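You operate a simulated robot arm through the tools that you are given. There is no shell and no other tool.

You are at the controls of a simulated robot arm. One attempt, no reset.

TASK
Weekly service: with the air off, tighten all three union knobs, then turn the air back on.
Fine: turn no union knob under pressure; the flow display must end on 0.

Only the result counts: the job must be done as asked and must still hold three seconds after the hand-in. Knocking over, shifting, dropping, spilling or breaking anything else fails it.

THE ROBOT
A 6-joint arm with a two-finger gripper, fixed in place. Base frame: the origin is at the foot of the arm, x ahead of it, y to its left, z up. Lengths are in m, angles in degrees, forces in N, time in s.
It reaches about 1.298 m from its shoulder. Its first joint turns from -149.0 to 149.0 degrees. Payload 1.57 kg.
The tool frame sits at the grasp point between the pads (the TCP): z along the fingers, y along the line on which they close. The tips reach 0.021 m beyond it. Largest opening 0.07 m; the body of the gripper starts 0.05 m behind the TCP.
Orientation is that of the tool frame in the base frame, as a unit quaternion [w, x, y, z]. With the fingers straight down and closing along the base's y, the tool's x points along the base's -x, its y along +y and its z along -z.

THE INTERFACE
- The arm moves only by the tool apply_moves. Its argument "deltas" is a list of rows, each an object of numbers (a shift or turn left out is 0, a gripper value left out holds the last): "tx", "ty", "tz": the shift along the base's x, y, z in m; "ax", "ay", "az": the turn, a rotation vector about the base's x, y, z in degrees. In form: [{"tx": .., "ty": .., "tz": .., "ax": .., "ay": .., "az": ..}, ...]. A call has 1 to 20 rows; each row is the pose to reach, as a shift and turn from the pose commanded when the call began. "fingers" is the finger opening in m, from 0 to 0.07, set as the call begins (left out, the last holds). Rows are played at 5 a second. More than 0.05 m and 8.6 degrees between two rows, or a gripper value outside its range, and nothing of the call is played. Where a pose cannot be reached the arm comes as near as it can. A force on the tool above 40 N (or 10 N above the force at the start of the call, whichever is more), or a blocked arm, ends the call early, and 0.2 s more pass. Each finger halts on what it meets, pressing with about 30 N; the grip force reading is that of the motor and also rises with nothing between the fingers. The clock runs only during rows and for 0.2 s after the last one: add rows that repeat a pose to give the fingers time. It gives the time, the measured TCP pose, the force on the tool (base axes), the opening and the grip force at its end, in the units of the frame above (readings bear some noise), with the torque about the TCP (base axes, N m) and any sound that the robot's microphone picked up.
- Cameras (640 x 400 px; columns grow to the right, rows downward): "scene" is fixed at [0.3928, 0.6534, 1.4382]; the picture's right is [-0.66, -0.75, 0.00], its down [-0.55, 0.49, -0.68] and it looks along [0.51, -0.45, -0.73] (base axes); focal length 278 px, centre (320, 200). "wrist" rides on the gripper at [0.079, 0.004, -0.081] in the tool frame; the picture's right is [-0.05, 1.00, 0.00], its down [-0.67, -0.04, -0.74] and it looks along [-0.74, -0.04, 0.67] (tool axes); focal length 256 px, centre (320, 200). There is no depth. A picture from a camera that has moved, and an enlarged one, comes with that camera's place and axes in the base frame and with its lens. The place of the scene camera against the robot may be out by one fixed shift of up to 0.025 m in any direction.
- snapshot(camera): a new picture of that camera. No time passes.
- raise_lower(by): slides the trunk up (or, below 0, down) by that many m; the arm rides with it, the base frame stays. It gives what a move gives, with no picture.
- inspect(camera, box): a new picture of the part [left, top, right, bottom] of that camera's present view, enlarged. No time passes.
- job_done(): hands the job in; it is judged then, once.

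Places have to be worked out from the pictures, the camera data and where the tool is seen. Open the gripper and draw the arm clear of the work before you hand the job in, unless the task says otherwise.

The tools are called after "Call:" as name(argument=value, ...) on one line, values as JSON. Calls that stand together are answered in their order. apply_moves: Moves the arm, as the interface text tells. Its arguments: {"type":"object","properties":{"deltas":{"type":"array"},"fingers":{"type":"number"}},"required":["deltas"]} The other tools are called the same way: raise_lower (by) slides the trunk up or down; snapshot (camera) takes a picture; inspect (camera, box) takes an enlarged picture of a part of a camera's view; job_done () hands the job in.

At the start:

```text
time: 0.0
tool_pos: [0.6241, -0.0289, 1.1118]
orientation: [0.0, 0.0, 1.0, 0.0]
contact_force: [-0.3, 1.1, -1.1]
ft_torque: [0.02, 0.01, -0.01]
opening: 0.0699
grasp_force: 0.1
trunk travel left (down, up): [-0.792, 0.178]
```

scene: 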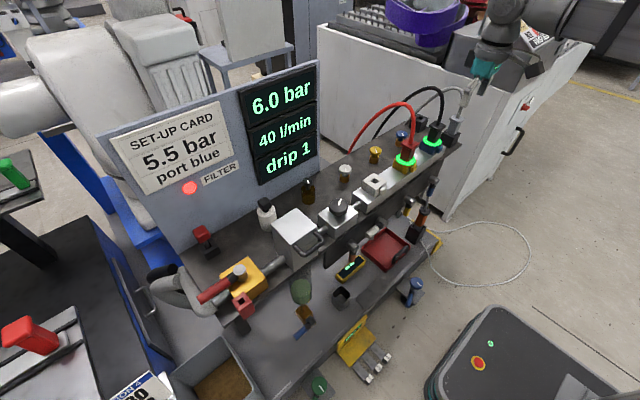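
wrist: 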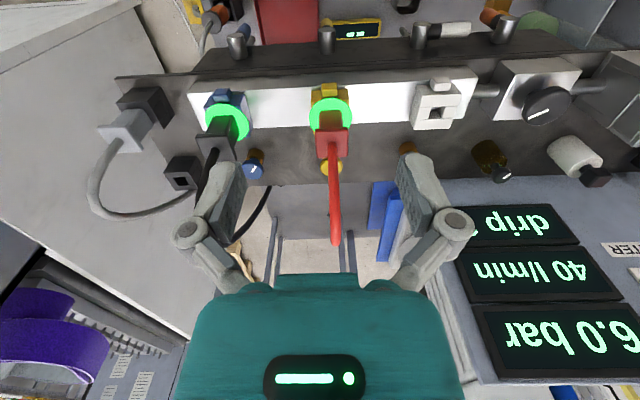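

The pictures show a pneumatics bench with a display (6.0 bar, 40 l/min, drip 1) and several knobs. I enlarge both views to learn what each part is before moving.

Call:
inspect(camera="scene", box=[320, 80, 480, 180])

Call:
inspect(camera="scene", box=[240, 160, 400, 260])

Call:
inspect(camera="scene", box=[140, 210, 300, 310])

Call:
inspect(camera="wrist", box=[80, 0, 360, 175])

Call:
inspect(camera="wrist", box=[360, 0, 640, 175])

Call:
inspect(camera="scene", box=[90, 50, 330, 200])

```text
4.00 times, centred on (400, 130) of scene
camera zoom: at [0.3928, 0.6534, 1.4382], right [-0.66, -0.75, 0.0], down [-0.55, 0.49, -0.68], along [0.51, -0.45, -0.73], focal length 1111 px, centre (0, 480)
```

zoom: 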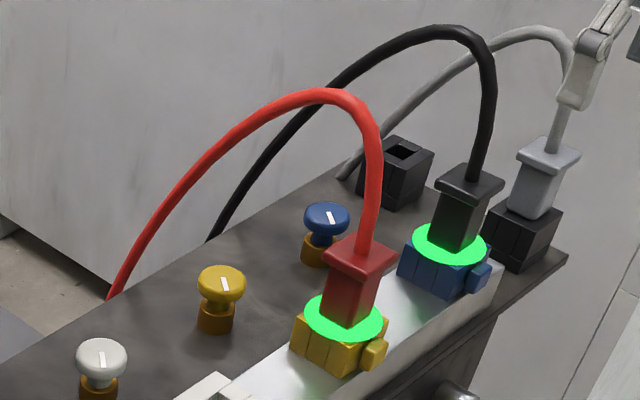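

```text
4.00 times, centred on (320, 210) of scene
camera zoom: at [0.3928, 0.6534, 1.4382], right [-0.66, -0.75, 0.0], down [-0.55, 0.49, -0.68], along [0.51, -0.45, -0.73], focal length 1111 px, centre (320, 160)
```

zoom: 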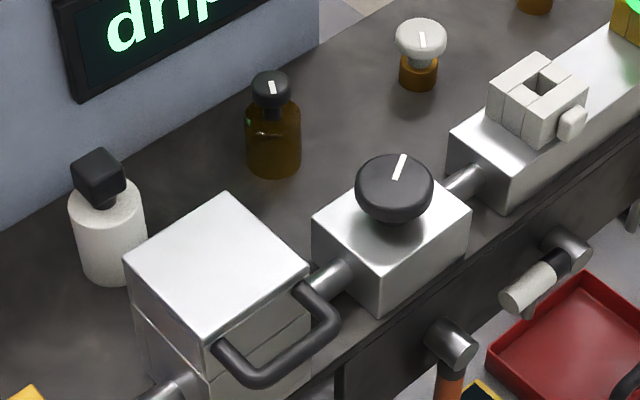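

```text
4.00 times, centred on (220, 260) of scene
camera zoom: at [0.3928, 0.6534, 1.4382], right [-0.66, -0.75, 0.0], down [-0.55, 0.49, -0.68], along [0.51, -0.45, -0.73], focal length 1111 px, centre (720, -40)
```

zoom: 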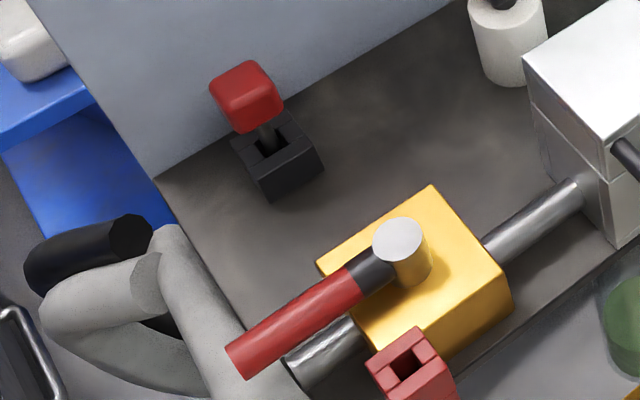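

```text
2.29 times, centred on (220, 88) of wrist
camera zoom: at [0.5425, -0.0247, 1.1919], right [0.05, 1.0, 0.0], down [0.67, -0.04, 0.74], along [0.74, -0.04, -0.67], focal length 585 px, centre (549, 457)
```

zoom: 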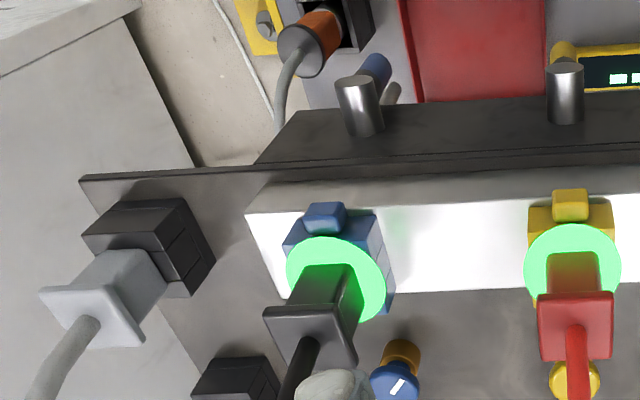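

```text
2.29 times, centred on (500, 88) of wrist
camera zoom: at [0.5425, -0.0247, 1.1919], right [0.05, 1.0, 0.0], down [0.67, -0.04, 0.74], along [0.74, -0.04, -0.67], focal length 585 px, centre (-91, 457)
```

zoom: 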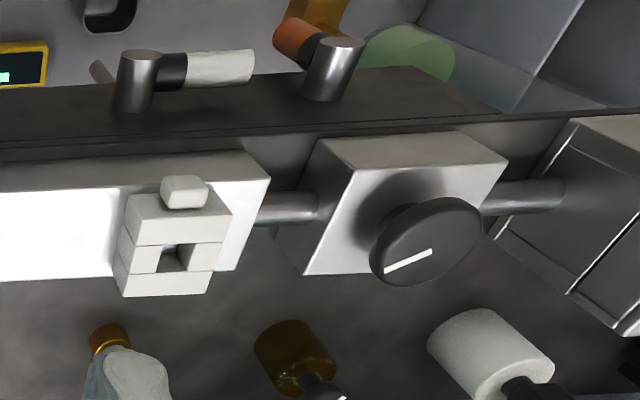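

```text
2.67 times, centred on (210, 125) of scene
camera zoom: at [0.3928, 0.6534, 1.4382], right [-0.66, -0.75, 0.0], down [-0.55, 0.49, -0.68], along [0.51, -0.45, -0.73], focal length 741 px, centre (613, 400)
```

zoom: 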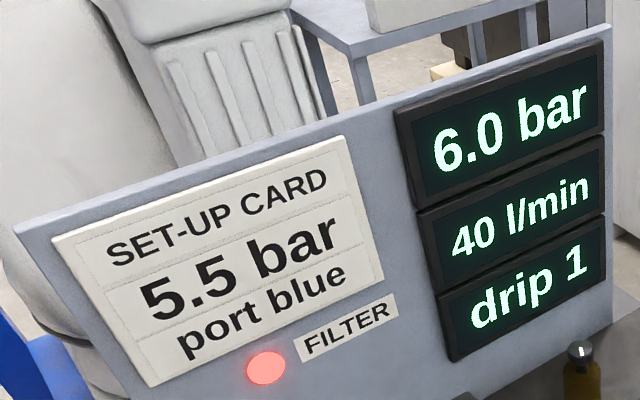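

The three small knobs (white, yellow, blue on brass stems) look like union candidates, but there are also items along the bench front. I look closer at the front and lower areas.

Call:
inspect(camera="scene", box=[340, 180, 460, 255])

Call:
inspect(camera="scene", box=[280, 240, 440, 340])

Call:
inspect(camera="wrist", box=[180, 0, 580, 60])

Call:
inspect(camera="scene", box=[180, 240, 340, 340])

Call:
inspect(camera="scene", box=[400, 60, 520, 135])

Call:
inspect(camera="wrist", box=[160, 130, 640, 400])

```text
5.33 times, centred on (400, 218) of scene
camera zoom: at [0.3928, 0.6534, 1.4382], right [-0.66, -0.75, 0.0], down [-0.55, 0.49, -0.68], along [0.51, -0.45, -0.73], focal length 1481 px, centre (-107, 107)
```

zoom: 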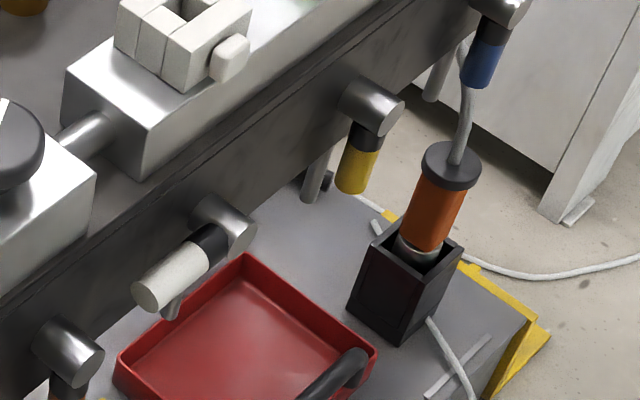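

```text
4.00 times, centred on (360, 290) of scene
camera zoom: at [0.3928, 0.6534, 1.4382], right [-0.66, -0.75, 0.0], down [-0.55, 0.49, -0.68], along [0.51, -0.45, -0.73], focal length 1111 px, centre (160, -160)
```

zoom: 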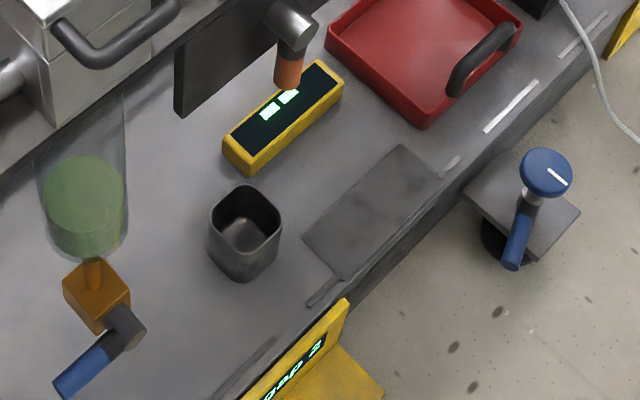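

```text
1.60 times, centred on (380, 30) of wrist
camera zoom: at [0.5425, -0.0247, 1.1919], right [0.05, 1.0, 0.0], down [0.67, -0.04, 0.74], along [0.74, -0.04, -0.67], focal length 410 px, centre (224, 472)
```

zoom: 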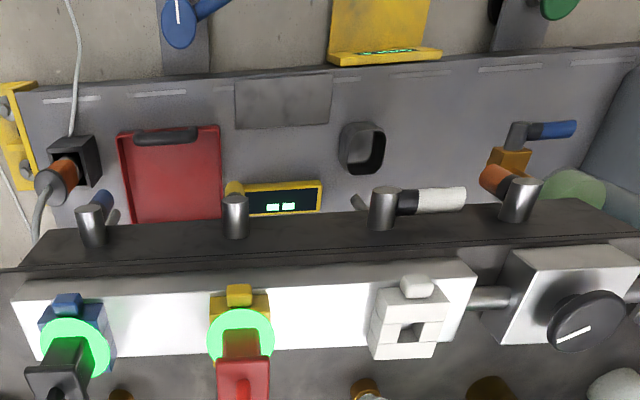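

```text
4.00 times, centred on (260, 290) of scene
camera zoom: at [0.3928, 0.6534, 1.4382], right [-0.66, -0.75, 0.0], down [-0.55, 0.49, -0.68], along [0.51, -0.45, -0.73], focal length 1111 px, centre (560, -160)
```

zoom: 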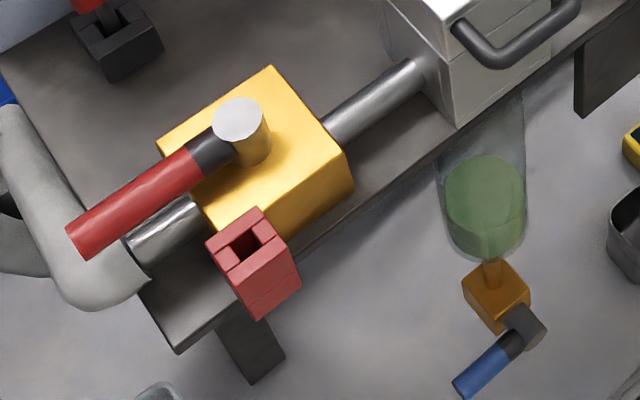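

```text
5.33 times, centred on (460, 98) of scene
camera zoom: at [0.3928, 0.6534, 1.4382], right [-0.66, -0.75, 0.0], down [-0.55, 0.49, -0.68], along [0.51, -0.45, -0.73], focal length 1481 px, centre (-427, 747)
```

zoom: 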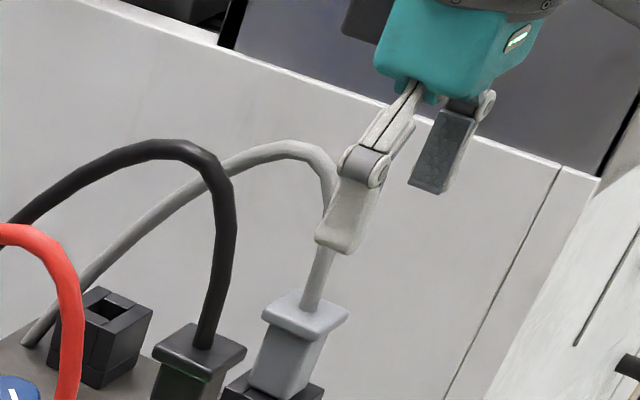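

```text
1.33 times, centred on (400, 265) of wrist
camera zoom: at [0.5425, -0.0247, 1.1919], right [0.05, 1.0, 0.0], down [0.67, -0.04, 0.74], along [0.74, -0.04, -0.67], focal length 341 px, centre (213, 113)
```

zoom: 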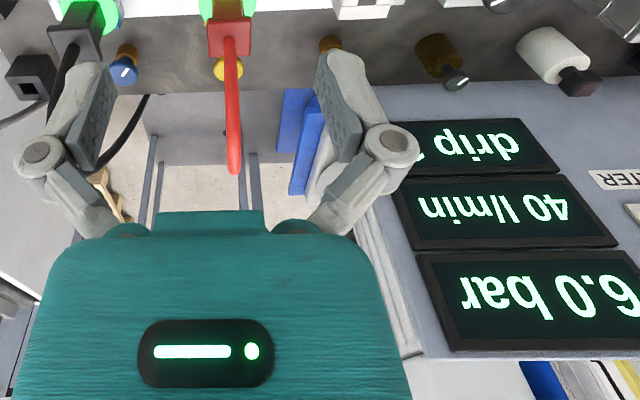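

More detail is needed on the lower shelf and the front posts: there is a yellow display with text and two knobs on stands. I enlarge them.

Call:
inspect(camera="scene", box=[300, 310, 420, 385])

Call:
inspect(camera="scene", box=[380, 260, 540, 400])

Call:
inspect(camera="wrist", box=[260, 0, 420, 50])

Call:
inspect(camera="wrist", box=[480, 0, 640, 60])

Call:
inspect(camera="scene", box=[100, 230, 260, 400])

Call:
inspect(camera="scene", box=[0, 230, 160, 400])

```text
5.33 times, centred on (360, 348) of scene
camera zoom: at [0.3928, 0.6534, 1.4382], right [-0.66, -0.75, 0.0], down [-0.55, 0.49, -0.68], along [0.51, -0.45, -0.73], focal length 1481 px, centre (107, -587)
```

zoom: 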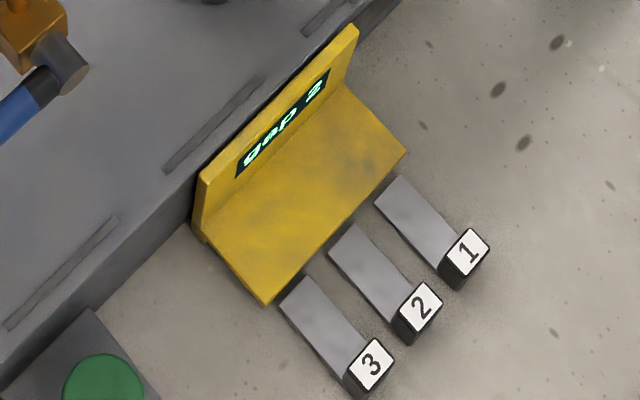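

```text
2.86 times, centred on (460, 330) of scene
camera zoom: at [0.3928, 0.6534, 1.4382], right [-0.66, -0.75, 0.0], down [-0.55, 0.49, -0.68], along [0.51, -0.45, -0.73], focal length 794 px, centre (-80, -171)
```

zoom: 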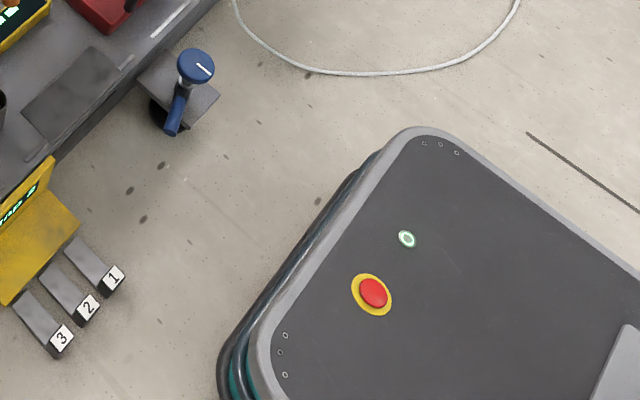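

```text
4.00 times, centred on (340, 25) of wrist
camera zoom: at [0.5425, -0.0247, 1.1919], right [0.05, 1.0, 0.0], down [0.67, -0.04, 0.74], along [0.74, -0.04, -0.67], focal length 1024 px, centre (240, 900)
```

zoom: 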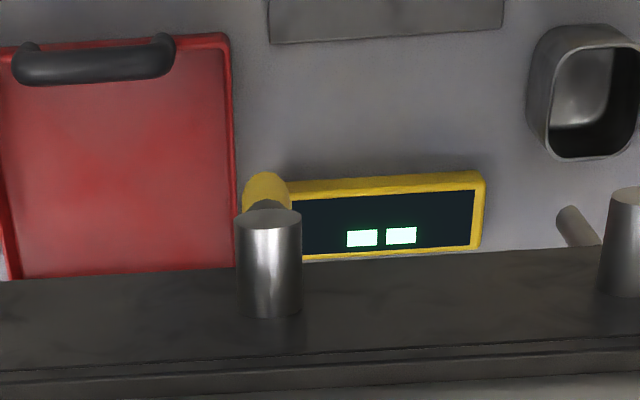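

```text
4.00 times, centred on (560, 30) of wrist
camera zoom: at [0.5425, -0.0247, 1.1919], right [0.05, 1.0, 0.0], down [0.67, -0.04, 0.74], along [0.74, -0.04, -0.67], focal length 1024 px, centre (-640, 880)
```

zoom: 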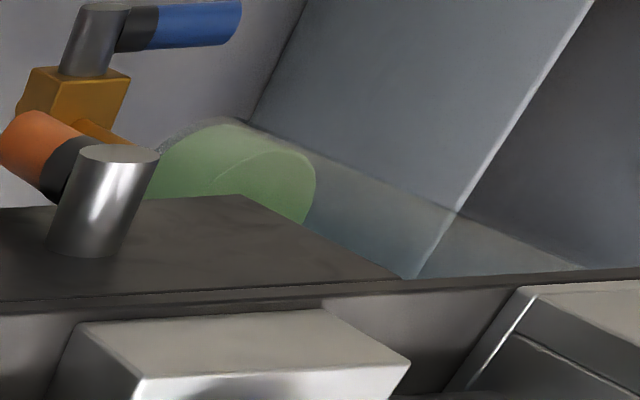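

```text
2.35 times, centred on (180, 315) of scene
camera zoom: at [0.3928, 0.6534, 1.4382], right [-0.66, -0.75, 0.0], down [-0.55, 0.49, -0.68], along [0.51, -0.45, -0.73], focal length 654 px, centre (649, -71)
```

zoom: 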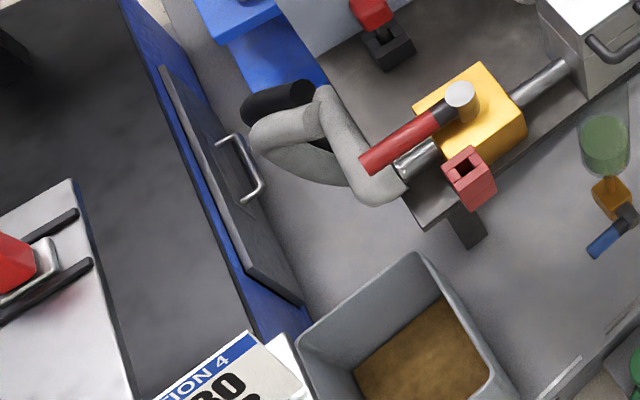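

```text
2.35 times, centred on (80, 315) of scene
camera zoom: at [0.3928, 0.6534, 1.4382], right [-0.66, -0.75, 0.0], down [-0.55, 0.49, -0.68], along [0.51, -0.45, -0.73], focal length 654 px, centre (885, -71)
```

zoom: 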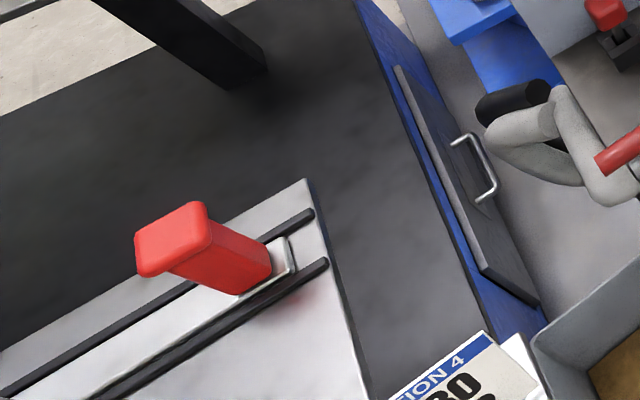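

The layout reads as: main valve with red lever (yellow block, left), filter, regulator with black knob, three-port manifold, and three small coloured union knobs behind it. I move the wrist camera left at the same height to view the main valve from above.

Call:
apply_moves(deltas=[{"ty": 0.05, "tz": 0.02}, {"ty": 0.1, "tz": 0.04}, {"ty": 0.15, "tz": 0.05}, {"ty": 0.2, "tz": 0.05}, {"ty": 0.25, "tz": 0.05}, {"ty": 0.3, "tz": 0.05}, {"ty": 0.35, "tz": 0.05}, {"ty": 0.4, "tz": 0.05}, {"ty": 0.44, "tz": 0.05}, {"ty": 0.44, "tz": 0.05}])

Call:
snapshot(camera="wrist")

Call:
snapshot(camera="scene")

```text
refused: row 1 steps farther than a row can; nothing moved
```

```text
taken
camera wrist: at [0.5425, -0.0247, 1.1919], right [0.05, 1.0, 0.0], down [0.67, -0.04, 0.74], along [0.74, -0.04, -0.67], focal length 256 px, centre (320, 200)
```

wrist: 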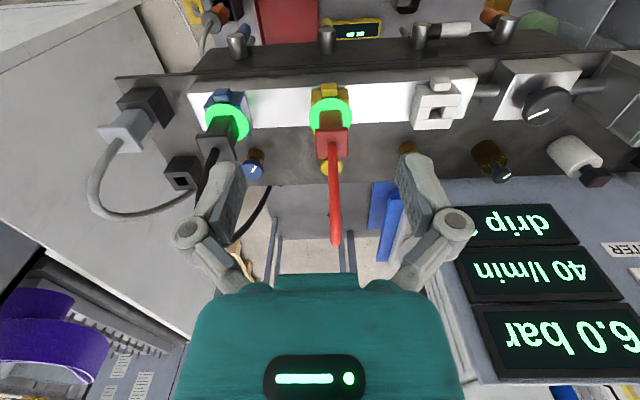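

```text
taken
```

scene: 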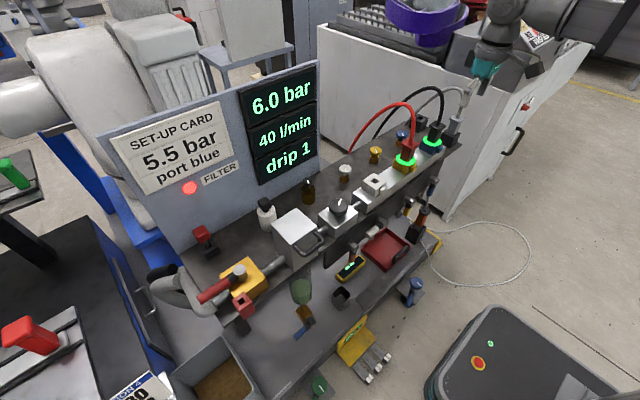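

The step exceeded 0.05 m once z was added, so nothing moved. I repeat it with smaller steps.

Call:
apply_moves(deltas=[{"ty": 0.04, "tz": 0.02}, {"ty": 0.08, "tz": 0.04}, {"ty": 0.125, "tz": 0.05}, {"ty": 0.17, "tz": 0.05}, {"ty": 0.215, "tz": 0.05}, {"ty": 0.26, "tz": 0.05}, {"ty": 0.305, "tz": 0.05}, {"ty": 0.35, "tz": 0.05}, {"ty": 0.395, "tz": 0.05}, {"ty": 0.44, "tz": 0.05}, {"ty": 0.44, "tz": 0.05}])

Call:
snapshot(camera="wrist")

Call:
snapshot(camera="scene")

```text
time: 2.4
tool_pos: [0.6224, 0.4044, 1.111]
orientation: [0.0, 0.001, 1.0, 0.0]
contact_force: [-0.7, -0.3, -0.1]
ft_torque: [-0.02, 0.02, 0.0]
opening: 0.07
grasp_force: 0.0
out of reach, approached as far as the arm can: row 1, 2, 3, 4, 5, 6, 7, 8, 9, 10, 11
trunk travel left (down, up): [-0.792, 0.178]
```

```text
taken
camera wrist: at [0.5423, 0.4096, 1.1919], right [0.05, 1.0, 0.0], down [0.67, -0.04, 0.74], along [0.74, -0.04, -0.67], focal length 256 px, centre (320, 200)
```

wrist: 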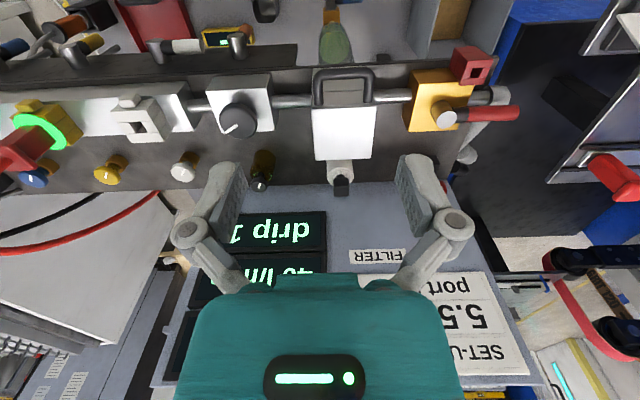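

```text
taken
```

scene: 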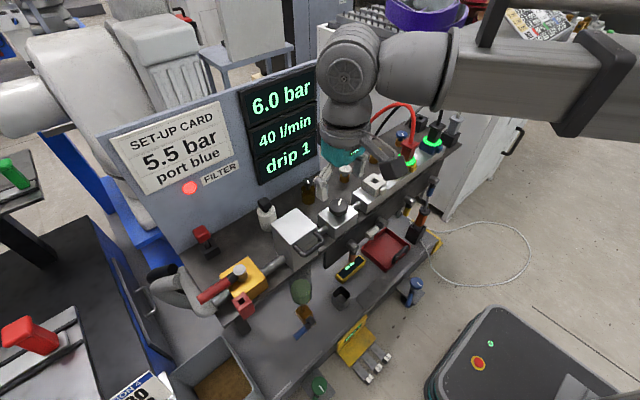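

The wrist view now gives a baseline: I put the union knobs near x≈0.857, y≈0.132 (white), −0.019 (yellow), −0.166 (blue), tops at z≈0.825. I move further left to see the main valve centrally.

Call:
apply_moves(deltas=[{"ty": 0.045}, {"ty": 0.09}, {"ty": 0.135}, {"ty": 0.18}, {"ty": 0.18}])

Call:
snapshot(camera="wrist")

Call:
inspect(camera="wrist", box=[240, 20, 480, 170])

Call:
snapshot(camera="scene")

```text
time: 3.6
tool_pos: [0.6237, 0.5904, 1.1114]
orientation: [0.0, 0.0, 1.0, 0.0]
contact_force: [-0.4, 0.0, -1.0]
ft_torque: [0.02, 0.0, -0.01]
opening: 0.0701
grasp_force: 0.0
trunk travel left (down, up): [-0.792, 0.178]
```

```text
taken
camera wrist: at [0.5427, 0.5939, 1.1919], right [0.05, 1.0, 0.0], down [0.67, -0.04, 0.74], along [0.74, -0.04, -0.67], focal length 256 px, centre (320, 200)
```

wrist: 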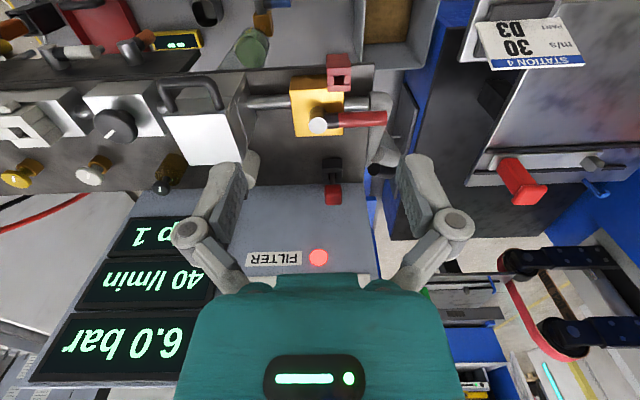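

```text
2.67 times, centred on (360, 95) of wrist
camera zoom: at [0.5427, 0.5939, 1.1919], right [0.05, 1.0, 0.0], down [0.67, -0.04, 0.74], along [0.74, -0.04, -0.67], focal length 683 px, centre (213, 480)
```

zoom: 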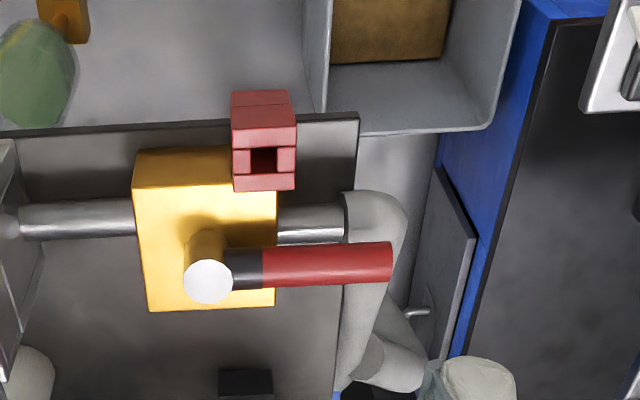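

```text
taken
```

scene: 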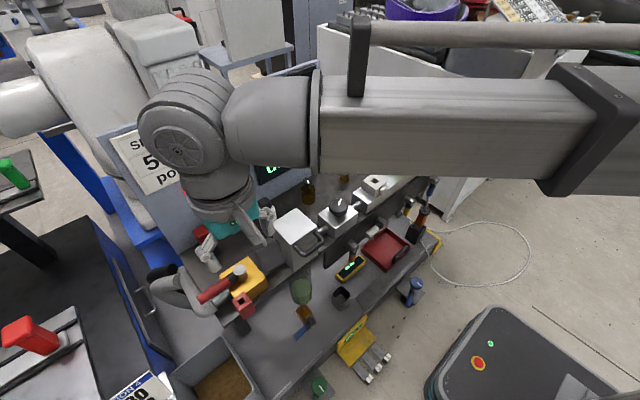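

The valve pivot comes out near (0.750, 0.580, 0.851), with the handle pointing +y (in line with the pipe, so open) and its axis at z≈0.84. I need the height of the red block beside it to know which way the lever can swing, so I zoom in tightly.

Call:
inspect(camera="wrist", box=[280, 40, 408, 140])

Call:
inspect(camera="scene", box=[180, 250, 276, 310])

Call:
inspect(camera="wrist", box=[0, 60, 260, 220])

```text
4.00 times, centred on (344, 90) of wrist
camera zoom: at [0.5427, 0.5939, 1.1919], right [0.05, 1.0, 0.0], down [0.67, -0.04, 0.74], along [0.74, -0.04, -0.67], focal length 1024 px, centre (224, 640)
```

zoom: 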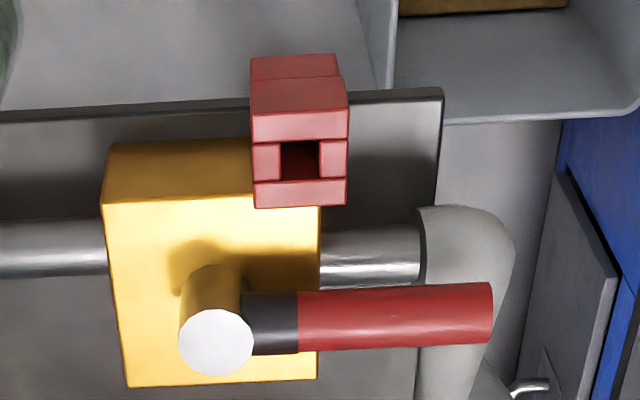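

```text
6.67 times, centred on (228, 280) of scene
camera zoom: at [0.3928, 0.6534, 1.4382], right [-0.66, -0.75, 0.0], down [-0.55, 0.49, -0.68], along [0.51, -0.45, -0.73], focal length 1852 px, centre (933, -333)
```

zoom: 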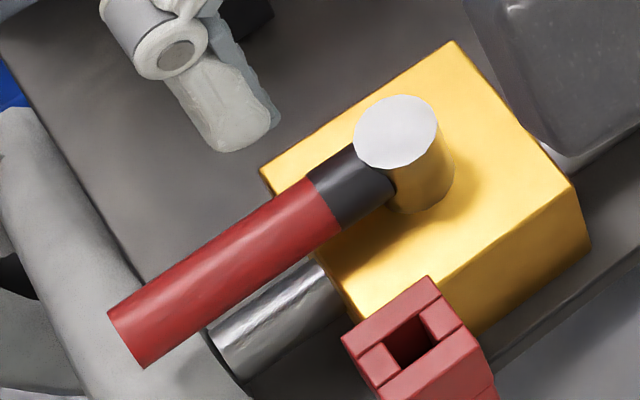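

```text
2.46 times, centred on (130, 140) of wrist
camera zoom: at [0.5427, 0.5939, 1.1919], right [0.05, 1.0, 0.0], down [0.67, -0.04, 0.74], along [0.74, -0.04, -0.67], focal length 630 px, centre (788, 348)
```

zoom: 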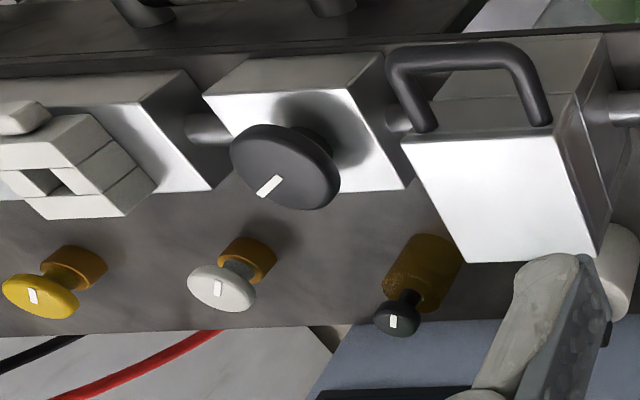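

The handle lies just above the yellow block (top ≈0.825) and the red lock socket sits under the lever's path toward −x, which suggests the lever closes toward the robot. I close the fingers and move above and behind the handle for a nearer look.

Call:
apply_moves(deltas=[{"tx": 0.025, "ty": 0.015, "tz": -0.027}, {"tx": 0.05, "ty": 0.03, "tz": -0.053}, {"tx": 0.075, "ty": 0.045, "tz": -0.08}, {"tx": 0.1, "ty": 0.06, "tz": -0.106}, {"tx": 0.125, "ty": 0.075, "tz": -0.133}, {"tx": 0.15, "ty": 0.085, "tz": -0.16}, {"tx": 0.15, "ty": 0.085, "tz": -0.16}, {"tx": 0.15, "ty": 0.085, "tz": -0.16}], fingers=0)

Call:
snapshot(camera="wrist")

Call:
snapshot(camera="scene")

```text
time: 5.4
tool_pos: [0.7787, 0.6697, 1.1104]
orientation: [0.0, 0.0, 1.0, 0.0]
contact_force: [0.2, 0.4, 0.1]
ft_torque: [0.02, 0.0, -0.01]
opening: 0.0002
grasp_force: 28.6
out of reach, approached as far as the arm can: row 1, 2, 3, 4, 5, 6, 7, 8
trunk travel left (down, up): [-0.792, 0.178]
```

```text
taken
camera wrist: at [0.6982, 0.6746, 1.1918], right [0.05, 1.0, 0.0], down [0.67, -0.04, 0.74], along [0.74, -0.04, -0.67], focal length 256 px, centre (320, 200)
```

wrist: 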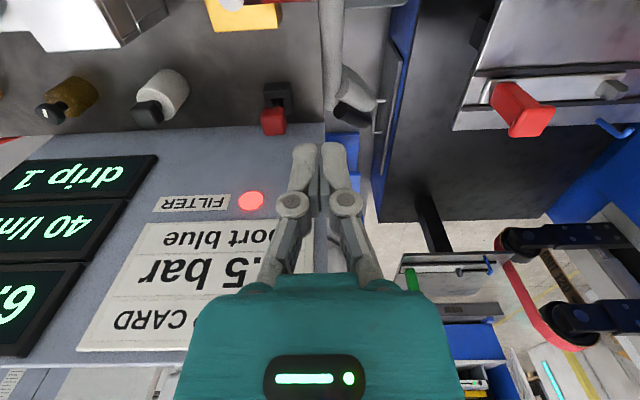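

```text
taken
```

scene: 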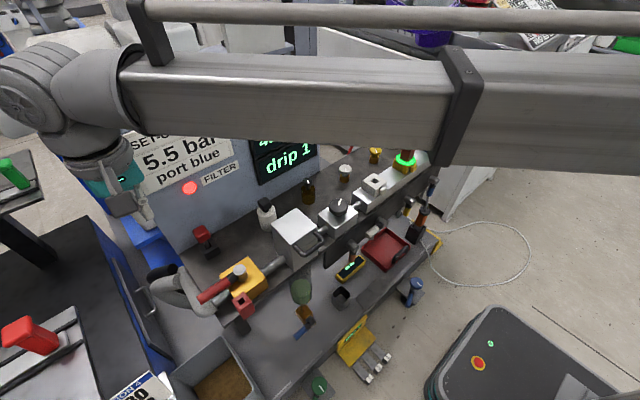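

The arm only travels horizontally; heights must come from the trunk slide. I lower the trunk by 0.15 m (tips to ~0.94, well over the lever at 0.855) to view the valve closely.

Call:
raise_lower(by=-0.15)

Call:
snapshot(camera="wrist")

Call:
snapshot(camera="scene")

```text
time: 7.2
tool_pos: [0.7782, 0.6695, 0.9596]
orientation: [0.0, 0.0, 1.0, 0.0]
contact_force: [-0.1, -0.4, 0.7]
ft_torque: [0.01, 0.0, 0.0]
opening: 0.0
grasp_force: 28.9
trunk travel left (down, up): [-0.642, 0.328]
```

```text
taken
camera wrist: at [0.698, 0.6746, 1.0419], right [0.05, 1.0, 0.0], down [0.67, -0.04, 0.74], along [0.74, -0.04, -0.67], focal length 256 px, centre (320, 200)
```

wrist: 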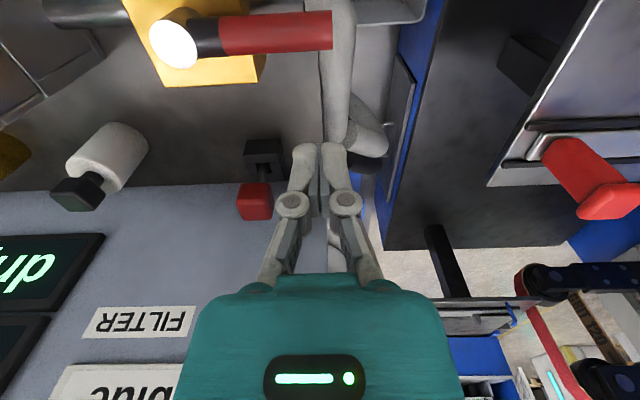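

```text
taken
```

scene: 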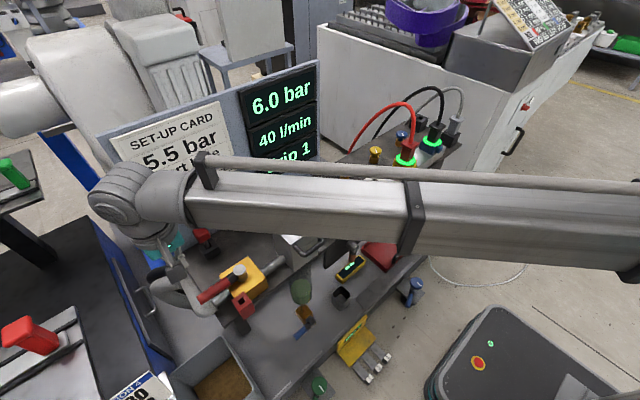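

Triangulating with this closer view: pivot (0.748, 0.580), handle axis z≈0.849 with radius ≈0.011, ending at y≈0.681; the closed fingers sit on its +x side at (0.7785, 0.670). I lower so that the tips reach z≈0.843, beside the handle but above the red block.

Call:
raise_lower(by=-0.0955)

Call:
snapshot(camera="wrist")

Call:
inspect(camera="scene", box=[140, 220, 300, 320])

```text
time: 8.4
tool_pos: [0.7785, 0.6707, 0.8641]
orientation: [0.0, 0.0, 1.0, 0.0]
contact_force: [-0.2, 0.9, 0.6]
ft_torque: [0.01, -0.02, 0.02]
opening: 0.0
grasp_force: 28.7
trunk travel left (down, up): [-0.546, 0.424]
```

```text
taken
camera wrist: at [0.698, 0.6746, 0.9464], right [0.05, 1.0, 0.0], down [0.67, -0.04, 0.74], along [0.74, -0.04, -0.67], focal length 256 px, centre (320, 200)
```

wrist: 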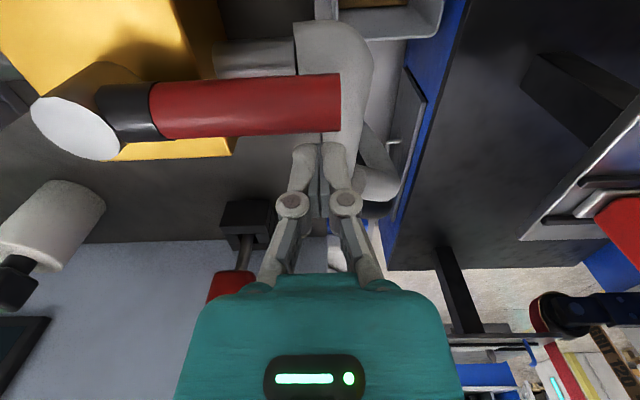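

```text
4.00 times, centred on (220, 270) of scene
camera zoom: at [0.3928, 0.6534, 1.4382], right [-0.66, -0.75, 0.0], down [-0.55, 0.49, -0.68], along [0.51, -0.45, -0.73], focal length 1111 px, centre (720, -80)
```

zoom: 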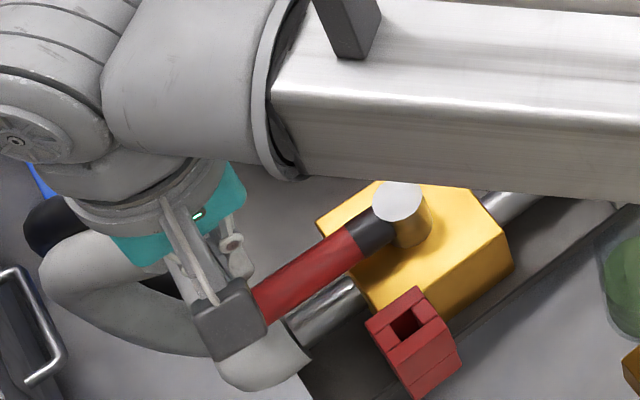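

The post is beside the handle end with a ~1 cm gap, and the tips match the expected place. I push the handle toward −x along its arc for the first 30° and check force and display.

Call:
apply_moves(deltas=[{"tx": -0.006, "ty": 0.0064}, {"tx": -0.012, "ty": 0.0064}, {"tx": -0.0195, "ty": 0.0078}, {"tx": -0.0275, "ty": 0.0084}, {"tx": -0.0355, "ty": 0.0082}, {"tx": -0.0435, "ty": 0.0078}, {"tx": -0.0515, "ty": 0.0064}, {"tx": -0.0595, "ty": 0.0047}])

Call:
snapshot(camera="wrist")

Call:
snapshot(camera="scene")

```text
time: 10.2
tool_pos: [0.7189, 0.6739, 0.8649]
orientation: [0.001, 0.001, 1.0, 0.0]
contact_force: [-0.3, 0.1, 0.9]
ft_torque: [-0.01, -0.04, 0.0]
opening: 0.0
grasp_force: 28.8
trunk travel left (down, up): [-0.546, 0.424]
```

```text
taken
camera wrist: at [0.6384, 0.6786, 0.9464], right [0.05, 1.0, 0.0], down [0.67, -0.04, 0.74], along [0.74, -0.04, -0.67], focal length 256 px, centre (320, 200)
```

wrist: 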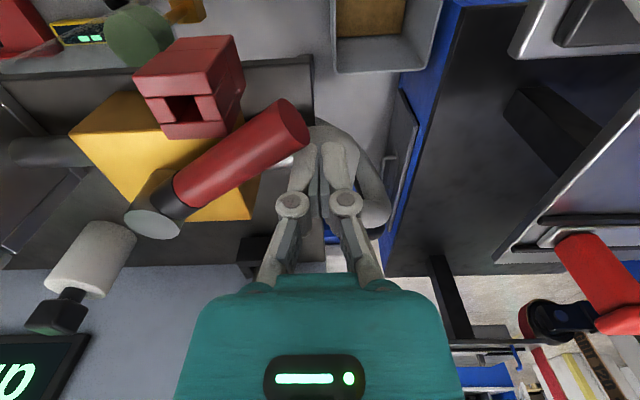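

```text
taken
```

scene: 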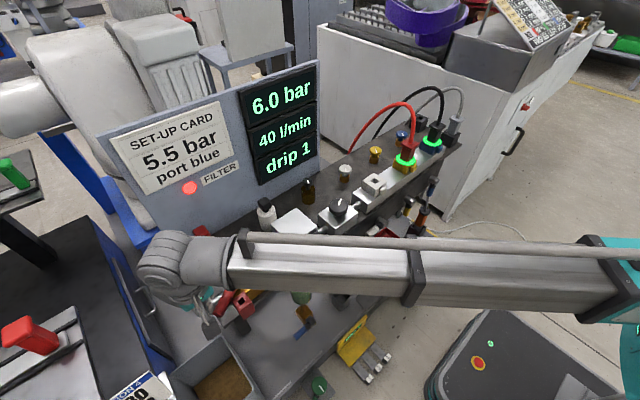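

The lever follows with negligible resistance, about 30° so far. I continue along the arc to about 60°, watching for contact with the red block.

Call:
apply_moves(deltas=[{"tx": -0.0078, "ty": -0.0028}, {"tx": -0.0156, "ty": -0.0061}, {"tx": -0.023, "ty": -0.0103}, {"tx": -0.0302, "ty": -0.0149}, {"tx": -0.0369, "ty": -0.0205}, {"tx": -0.0433, "ty": -0.0265}])

Call:
snapshot(camera="wrist")

```text
time: 11.7
tool_pos: [0.6754, 0.6481, 0.864]
orientation: [0.0, 0.001, 1.0, 0.0]
contact_force: [-0.3, 0.0, -0.7]
ft_torque: [0.01, -0.02, 0.03]
opening: 0.0001
grasp_force: 28.9
trunk travel left (down, up): [-0.546, 0.424]
```

```text
taken
camera wrist: at [0.5952, 0.6521, 0.9464], right [0.05, 1.0, 0.0], down [0.67, -0.04, 0.74], along [0.74, -0.04, -0.67], focal length 256 px, centre (320, 200)
```

wrist: 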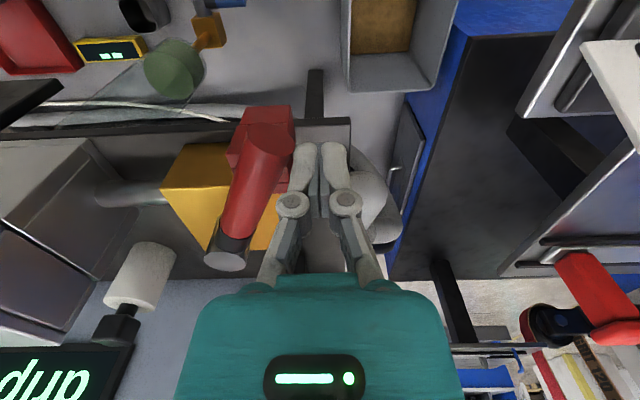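

The handle passes cleanly over the red block (about 60°). I continue to the 90° end of travel.

Call:
apply_moves(deltas=[{"tx": -0.0058, "ty": -0.0068}, {"tx": -0.0109, "ty": -0.014}, {"tx": -0.0156, "ty": -0.0219}, {"tx": -0.0193, "ty": -0.0301}, {"tx": -0.0224, "ty": -0.0388}, {"tx": -0.0247, "ty": -0.0475}, {"tx": -0.0247, "ty": -0.0475}])

Call:
snapshot(camera="wrist")

Call:
snapshot(camera="scene")

```text
time: 13.2
tool_pos: [0.6511, 0.602, 0.8639]
orientation: [0.0, 0.0, 1.0, 0.001]
contact_force: [5.4, 14.2, 5.5]
ft_torque: [0.11, -0.1, 0.15]
opening: 0.0
grasp_force: 28.6
trunk travel left (down, up): [-0.546, 0.424]
```

```text
taken
camera wrist: at [0.5701, 0.6056, 0.946], right [0.05, 1.0, 0.0], down [0.67, -0.04, 0.75], along [0.74, -0.04, -0.67], focal length 256 px, centre (320, 200)
```

wrist: 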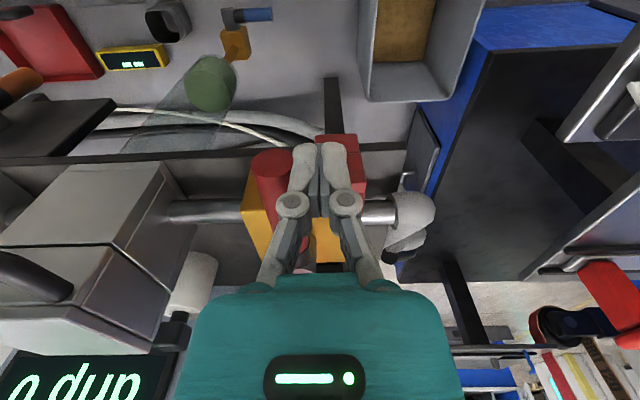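

```text
taken
```

scene: 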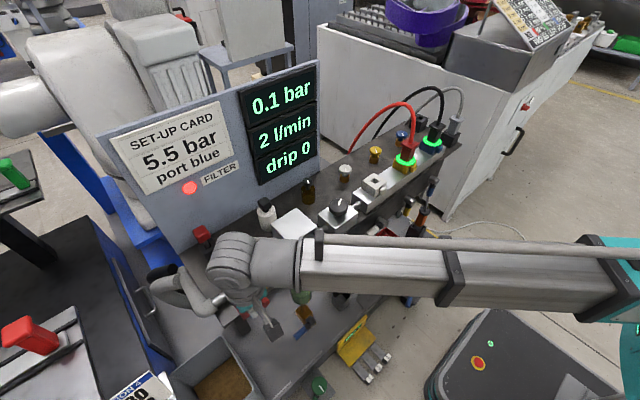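

The display fell to 0.1 bar / 2 l/min, and 14 N of contact shows the lever is on its stop: the valve is closed. I back the fingers off in +y, away from the handle.

Call:
apply_moves(deltas=[{"ty": 0.01}, {"ty": 0.025, "tx": -0.01}, {"ty": 0.04, "tx": -0.02}, {"ty": 0.04, "tx": -0.02}])

Call:
raise_lower(by=0.25)

Call:
snapshot(camera="wrist")

Call:
snapshot(camera="scene")

```text
time: 14.2
tool_pos: [0.6315, 0.6411, 0.8659]
orientation: [-0.001, 0.0, 1.0, 0.0]
contact_force: [-0.3, 0.1, 0.4]
ft_torque: [0.02, -0.01, -0.01]
opening: 0.0
grasp_force: 28.6
trunk travel left (down, up): [-0.546, 0.424]
```

```text
time: 16.8
tool_pos: [0.6316, 0.6411, 1.1152]
orientation: [0.0, 0.0, 1.0, 0.0]
contact_force: [-0.1, 0.8, 0.4]
ft_torque: [0.01, -0.05, 0.0]
opening: 0.0001
grasp_force: 28.9
trunk travel left (down, up): [-0.796, 0.174]
```

```text
taken
camera wrist: at [0.5503, 0.6454, 1.1963], right [0.05, 1.0, 0.0], down [0.67, -0.04, 0.74], along [0.74, -0.04, -0.67], focal length 256 px, centre (320, 200)
```

wrist: 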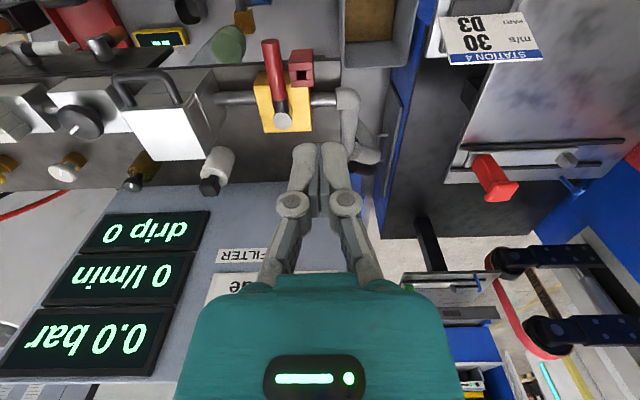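

```text
taken
```

scene: 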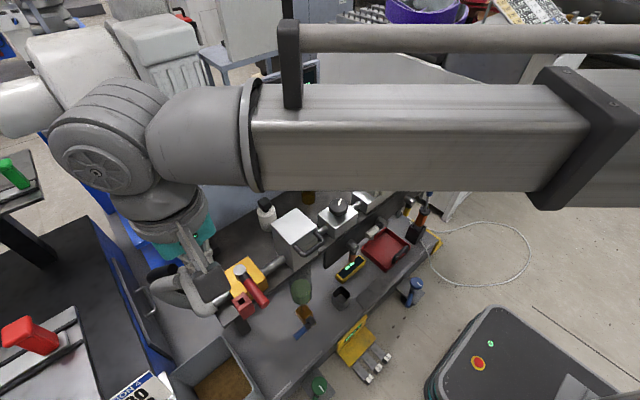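

The display reads 0.0 bar, 0 l/min, drip 0 with the lever across the pipe, so the air is off and the line is vented. I now open the fingers and move toward the white union knob at the same height for a precise look.

Call:
apply_moves(deltas=[{"tx": 0.01, "ty": -0.045}, {"tx": 0.02, "ty": -0.09}, {"tx": 0.03, "ty": -0.135}, {"tx": 0.04, "ty": -0.18}, {"tx": 0.05, "ty": -0.225}, {"tx": 0.06, "ty": -0.27}, {"tx": 0.07, "ty": -0.315}, {"tx": 0.08, "ty": -0.36}, {"tx": 0.09, "ty": -0.405}, {"tx": 0.105, "ty": -0.45}, {"tx": 0.118, "ty": -0.49}, {"tx": 0.118, "ty": -0.508}, {"tx": 0.118, "ty": -0.508}], fingers=0.07)

Call:
snapshot(camera="wrist")

Call:
snapshot(camera="scene")

```text
time: 19.6
tool_pos: [0.7479, 0.1328, 1.1142]
orientation: [0.0, 0.0, 1.0, 0.0]
contact_force: [1.0, -0.3, 0.6]
ft_torque: [0.0, -0.03, -0.01]
opening: 0.07
grasp_force: 0.0
out of reach, approached as far as the arm can: row 5
trunk travel left (down, up): [-0.796, 0.174]
```

```text
taken
camera wrist: at [0.6677, 0.1361, 1.1964], right [0.05, 1.0, 0.0], down [0.67, -0.04, 0.74], along [0.74, -0.04, -0.67], focal length 256 px, centre (320, 200)
```

wrist: 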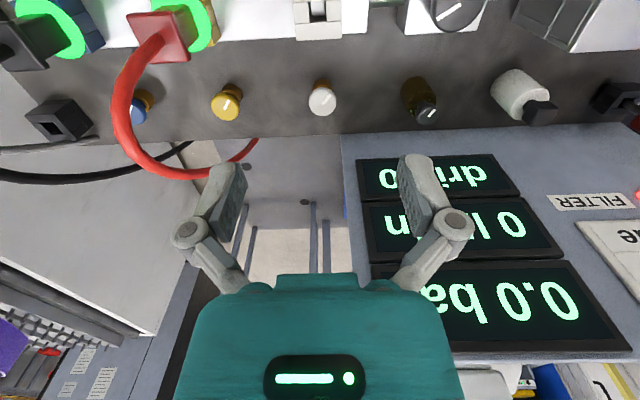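

```text
taken
```

scene: 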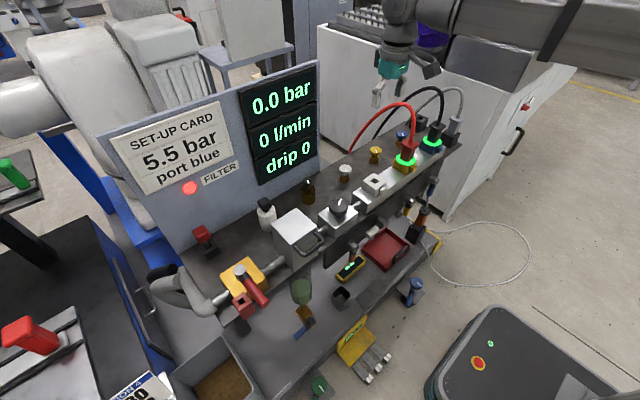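

The display still shows 0.0 bar. I enlarge the knobs in this nearer view to refine their positions, sizes and tick angles.

Call:
inspect(camera="wrist", box=[282, 75, 362, 125])

Call:
inspect(camera="wrist", box=[100, 40, 260, 140])

Call:
inspect(camera="scene", box=[320, 120, 416, 180])

Call:
inspect(camera="scene", box=[350, 0, 640, 181])

```text
8.00 times, centred on (322, 100) of wrist
camera zoom: at [0.6677, 0.1361, 1.1964], right [0.05, 1.0, 0.0], down [0.67, -0.04, 0.74], along [0.74, -0.04, -0.67], focal length 2048 px, centre (304, 1000)
```

zoom: 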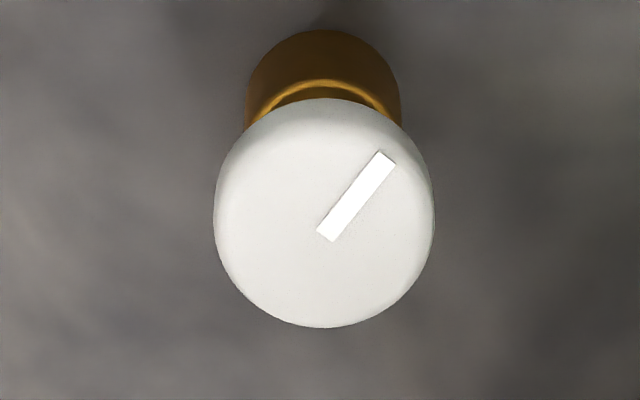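

```text
4.00 times, centred on (180, 90) of wrist
camera zoom: at [0.6677, 0.1361, 1.1964], right [0.05, 1.0, 0.0], down [0.67, -0.04, 0.74], along [0.74, -0.04, -0.67], focal length 1024 px, centre (880, 640)
```

zoom: 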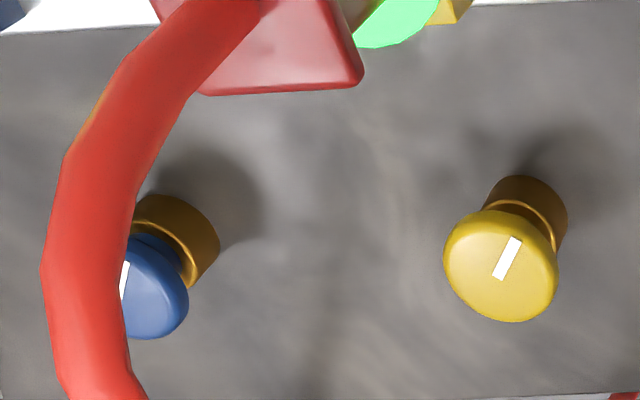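

```text
6.67 times, centred on (368, 150) of scene
camera zoom: at [0.3928, 0.6534, 1.4382], right [-0.66, -0.75, 0.0], down [-0.55, 0.49, -0.68], along [0.51, -0.45, -0.73], focal length 1852 px, centre (0, 533)
```

zoom: 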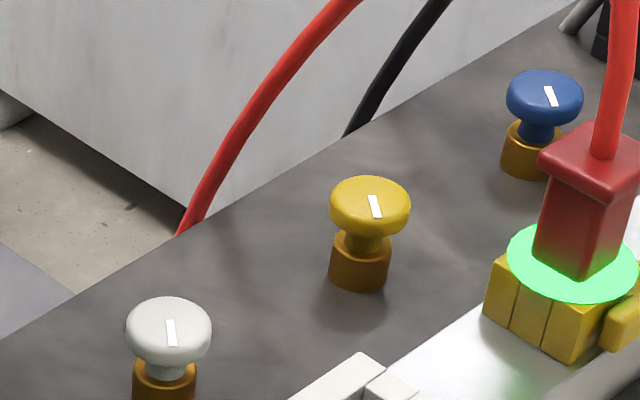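

```text
2.21 times, centred on (495, 90) of scene
camera zoom: at [0.3928, 0.6534, 1.4382], right [-0.66, -0.75, 0.0], down [-0.55, 0.49, -0.68], along [0.51, -0.45, -0.73], focal length 613 px, centre (-66, 442)
```

zoom: 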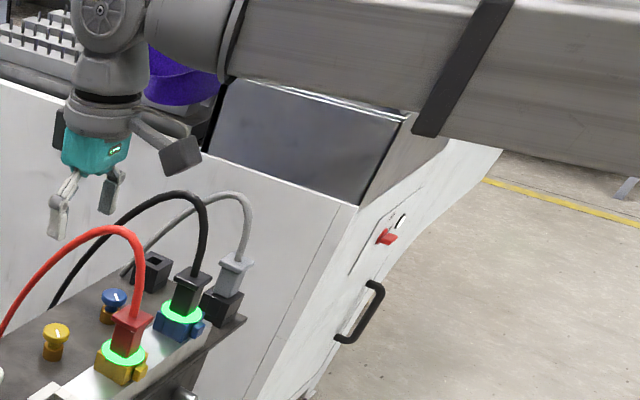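

White knob: centre (0.856, 0.131), top z≈0.8235, diameter ≈0.041, tick pointing about 35° off −x toward +y. I move directly over it at this height, then lower partway and check alignment.

Call:
apply_moves(deltas=[{"tx": 0.036}, {"tx": 0.072}, {"tx": 0.1076, "ty": -0.001}, {"tx": 0.1076, "ty": -0.001}])

Call:
raise_lower(by=-0.2)

Call:
snapshot(camera="wrist")

Call:
snapshot(camera="scene")

```text
time: 20.6
tool_pos: [0.8574, 0.1323, 1.1149]
orientation: [0.0, 0.0, 1.0, 0.0]
contact_force: [0.9, 0.8, -0.5]
ft_torque: [0.0, 0.0, 0.01]
opening: 0.0699
grasp_force: 0.0
trunk travel left (down, up): [-0.796, 0.174]
```

```text
time: 22.8
tool_pos: [0.8578, 0.1313, 0.9148]
orientation: [0.001, -0.001, 1.0, 0.0]
contact_force: [-0.3, -0.1, 0.2]
ft_torque: [0.04, 0.01, -0.03]
opening: 0.07
grasp_force: 0.0
trunk travel left (down, up): [-0.596, 0.374]
```

```text
taken
camera wrist: at [0.7766, 0.1354, 0.9964], right [0.05, 1.0, 0.0], down [0.67, -0.04, 0.74], along [0.74, -0.04, -0.67], focal length 256 px, centre (320, 200)
```

wrist: 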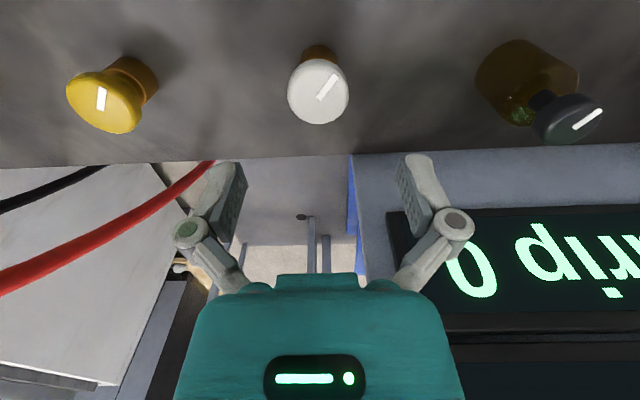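

```text
taken
```

scene: 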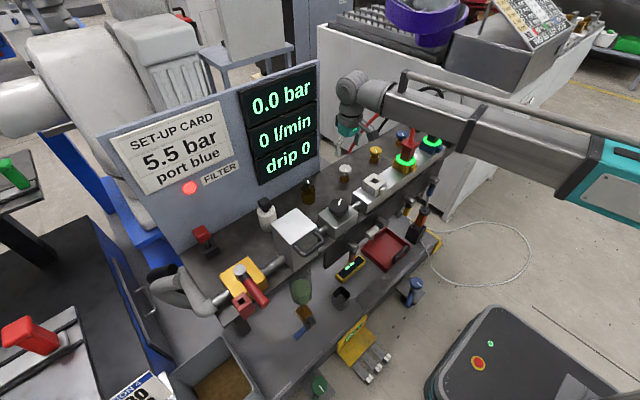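

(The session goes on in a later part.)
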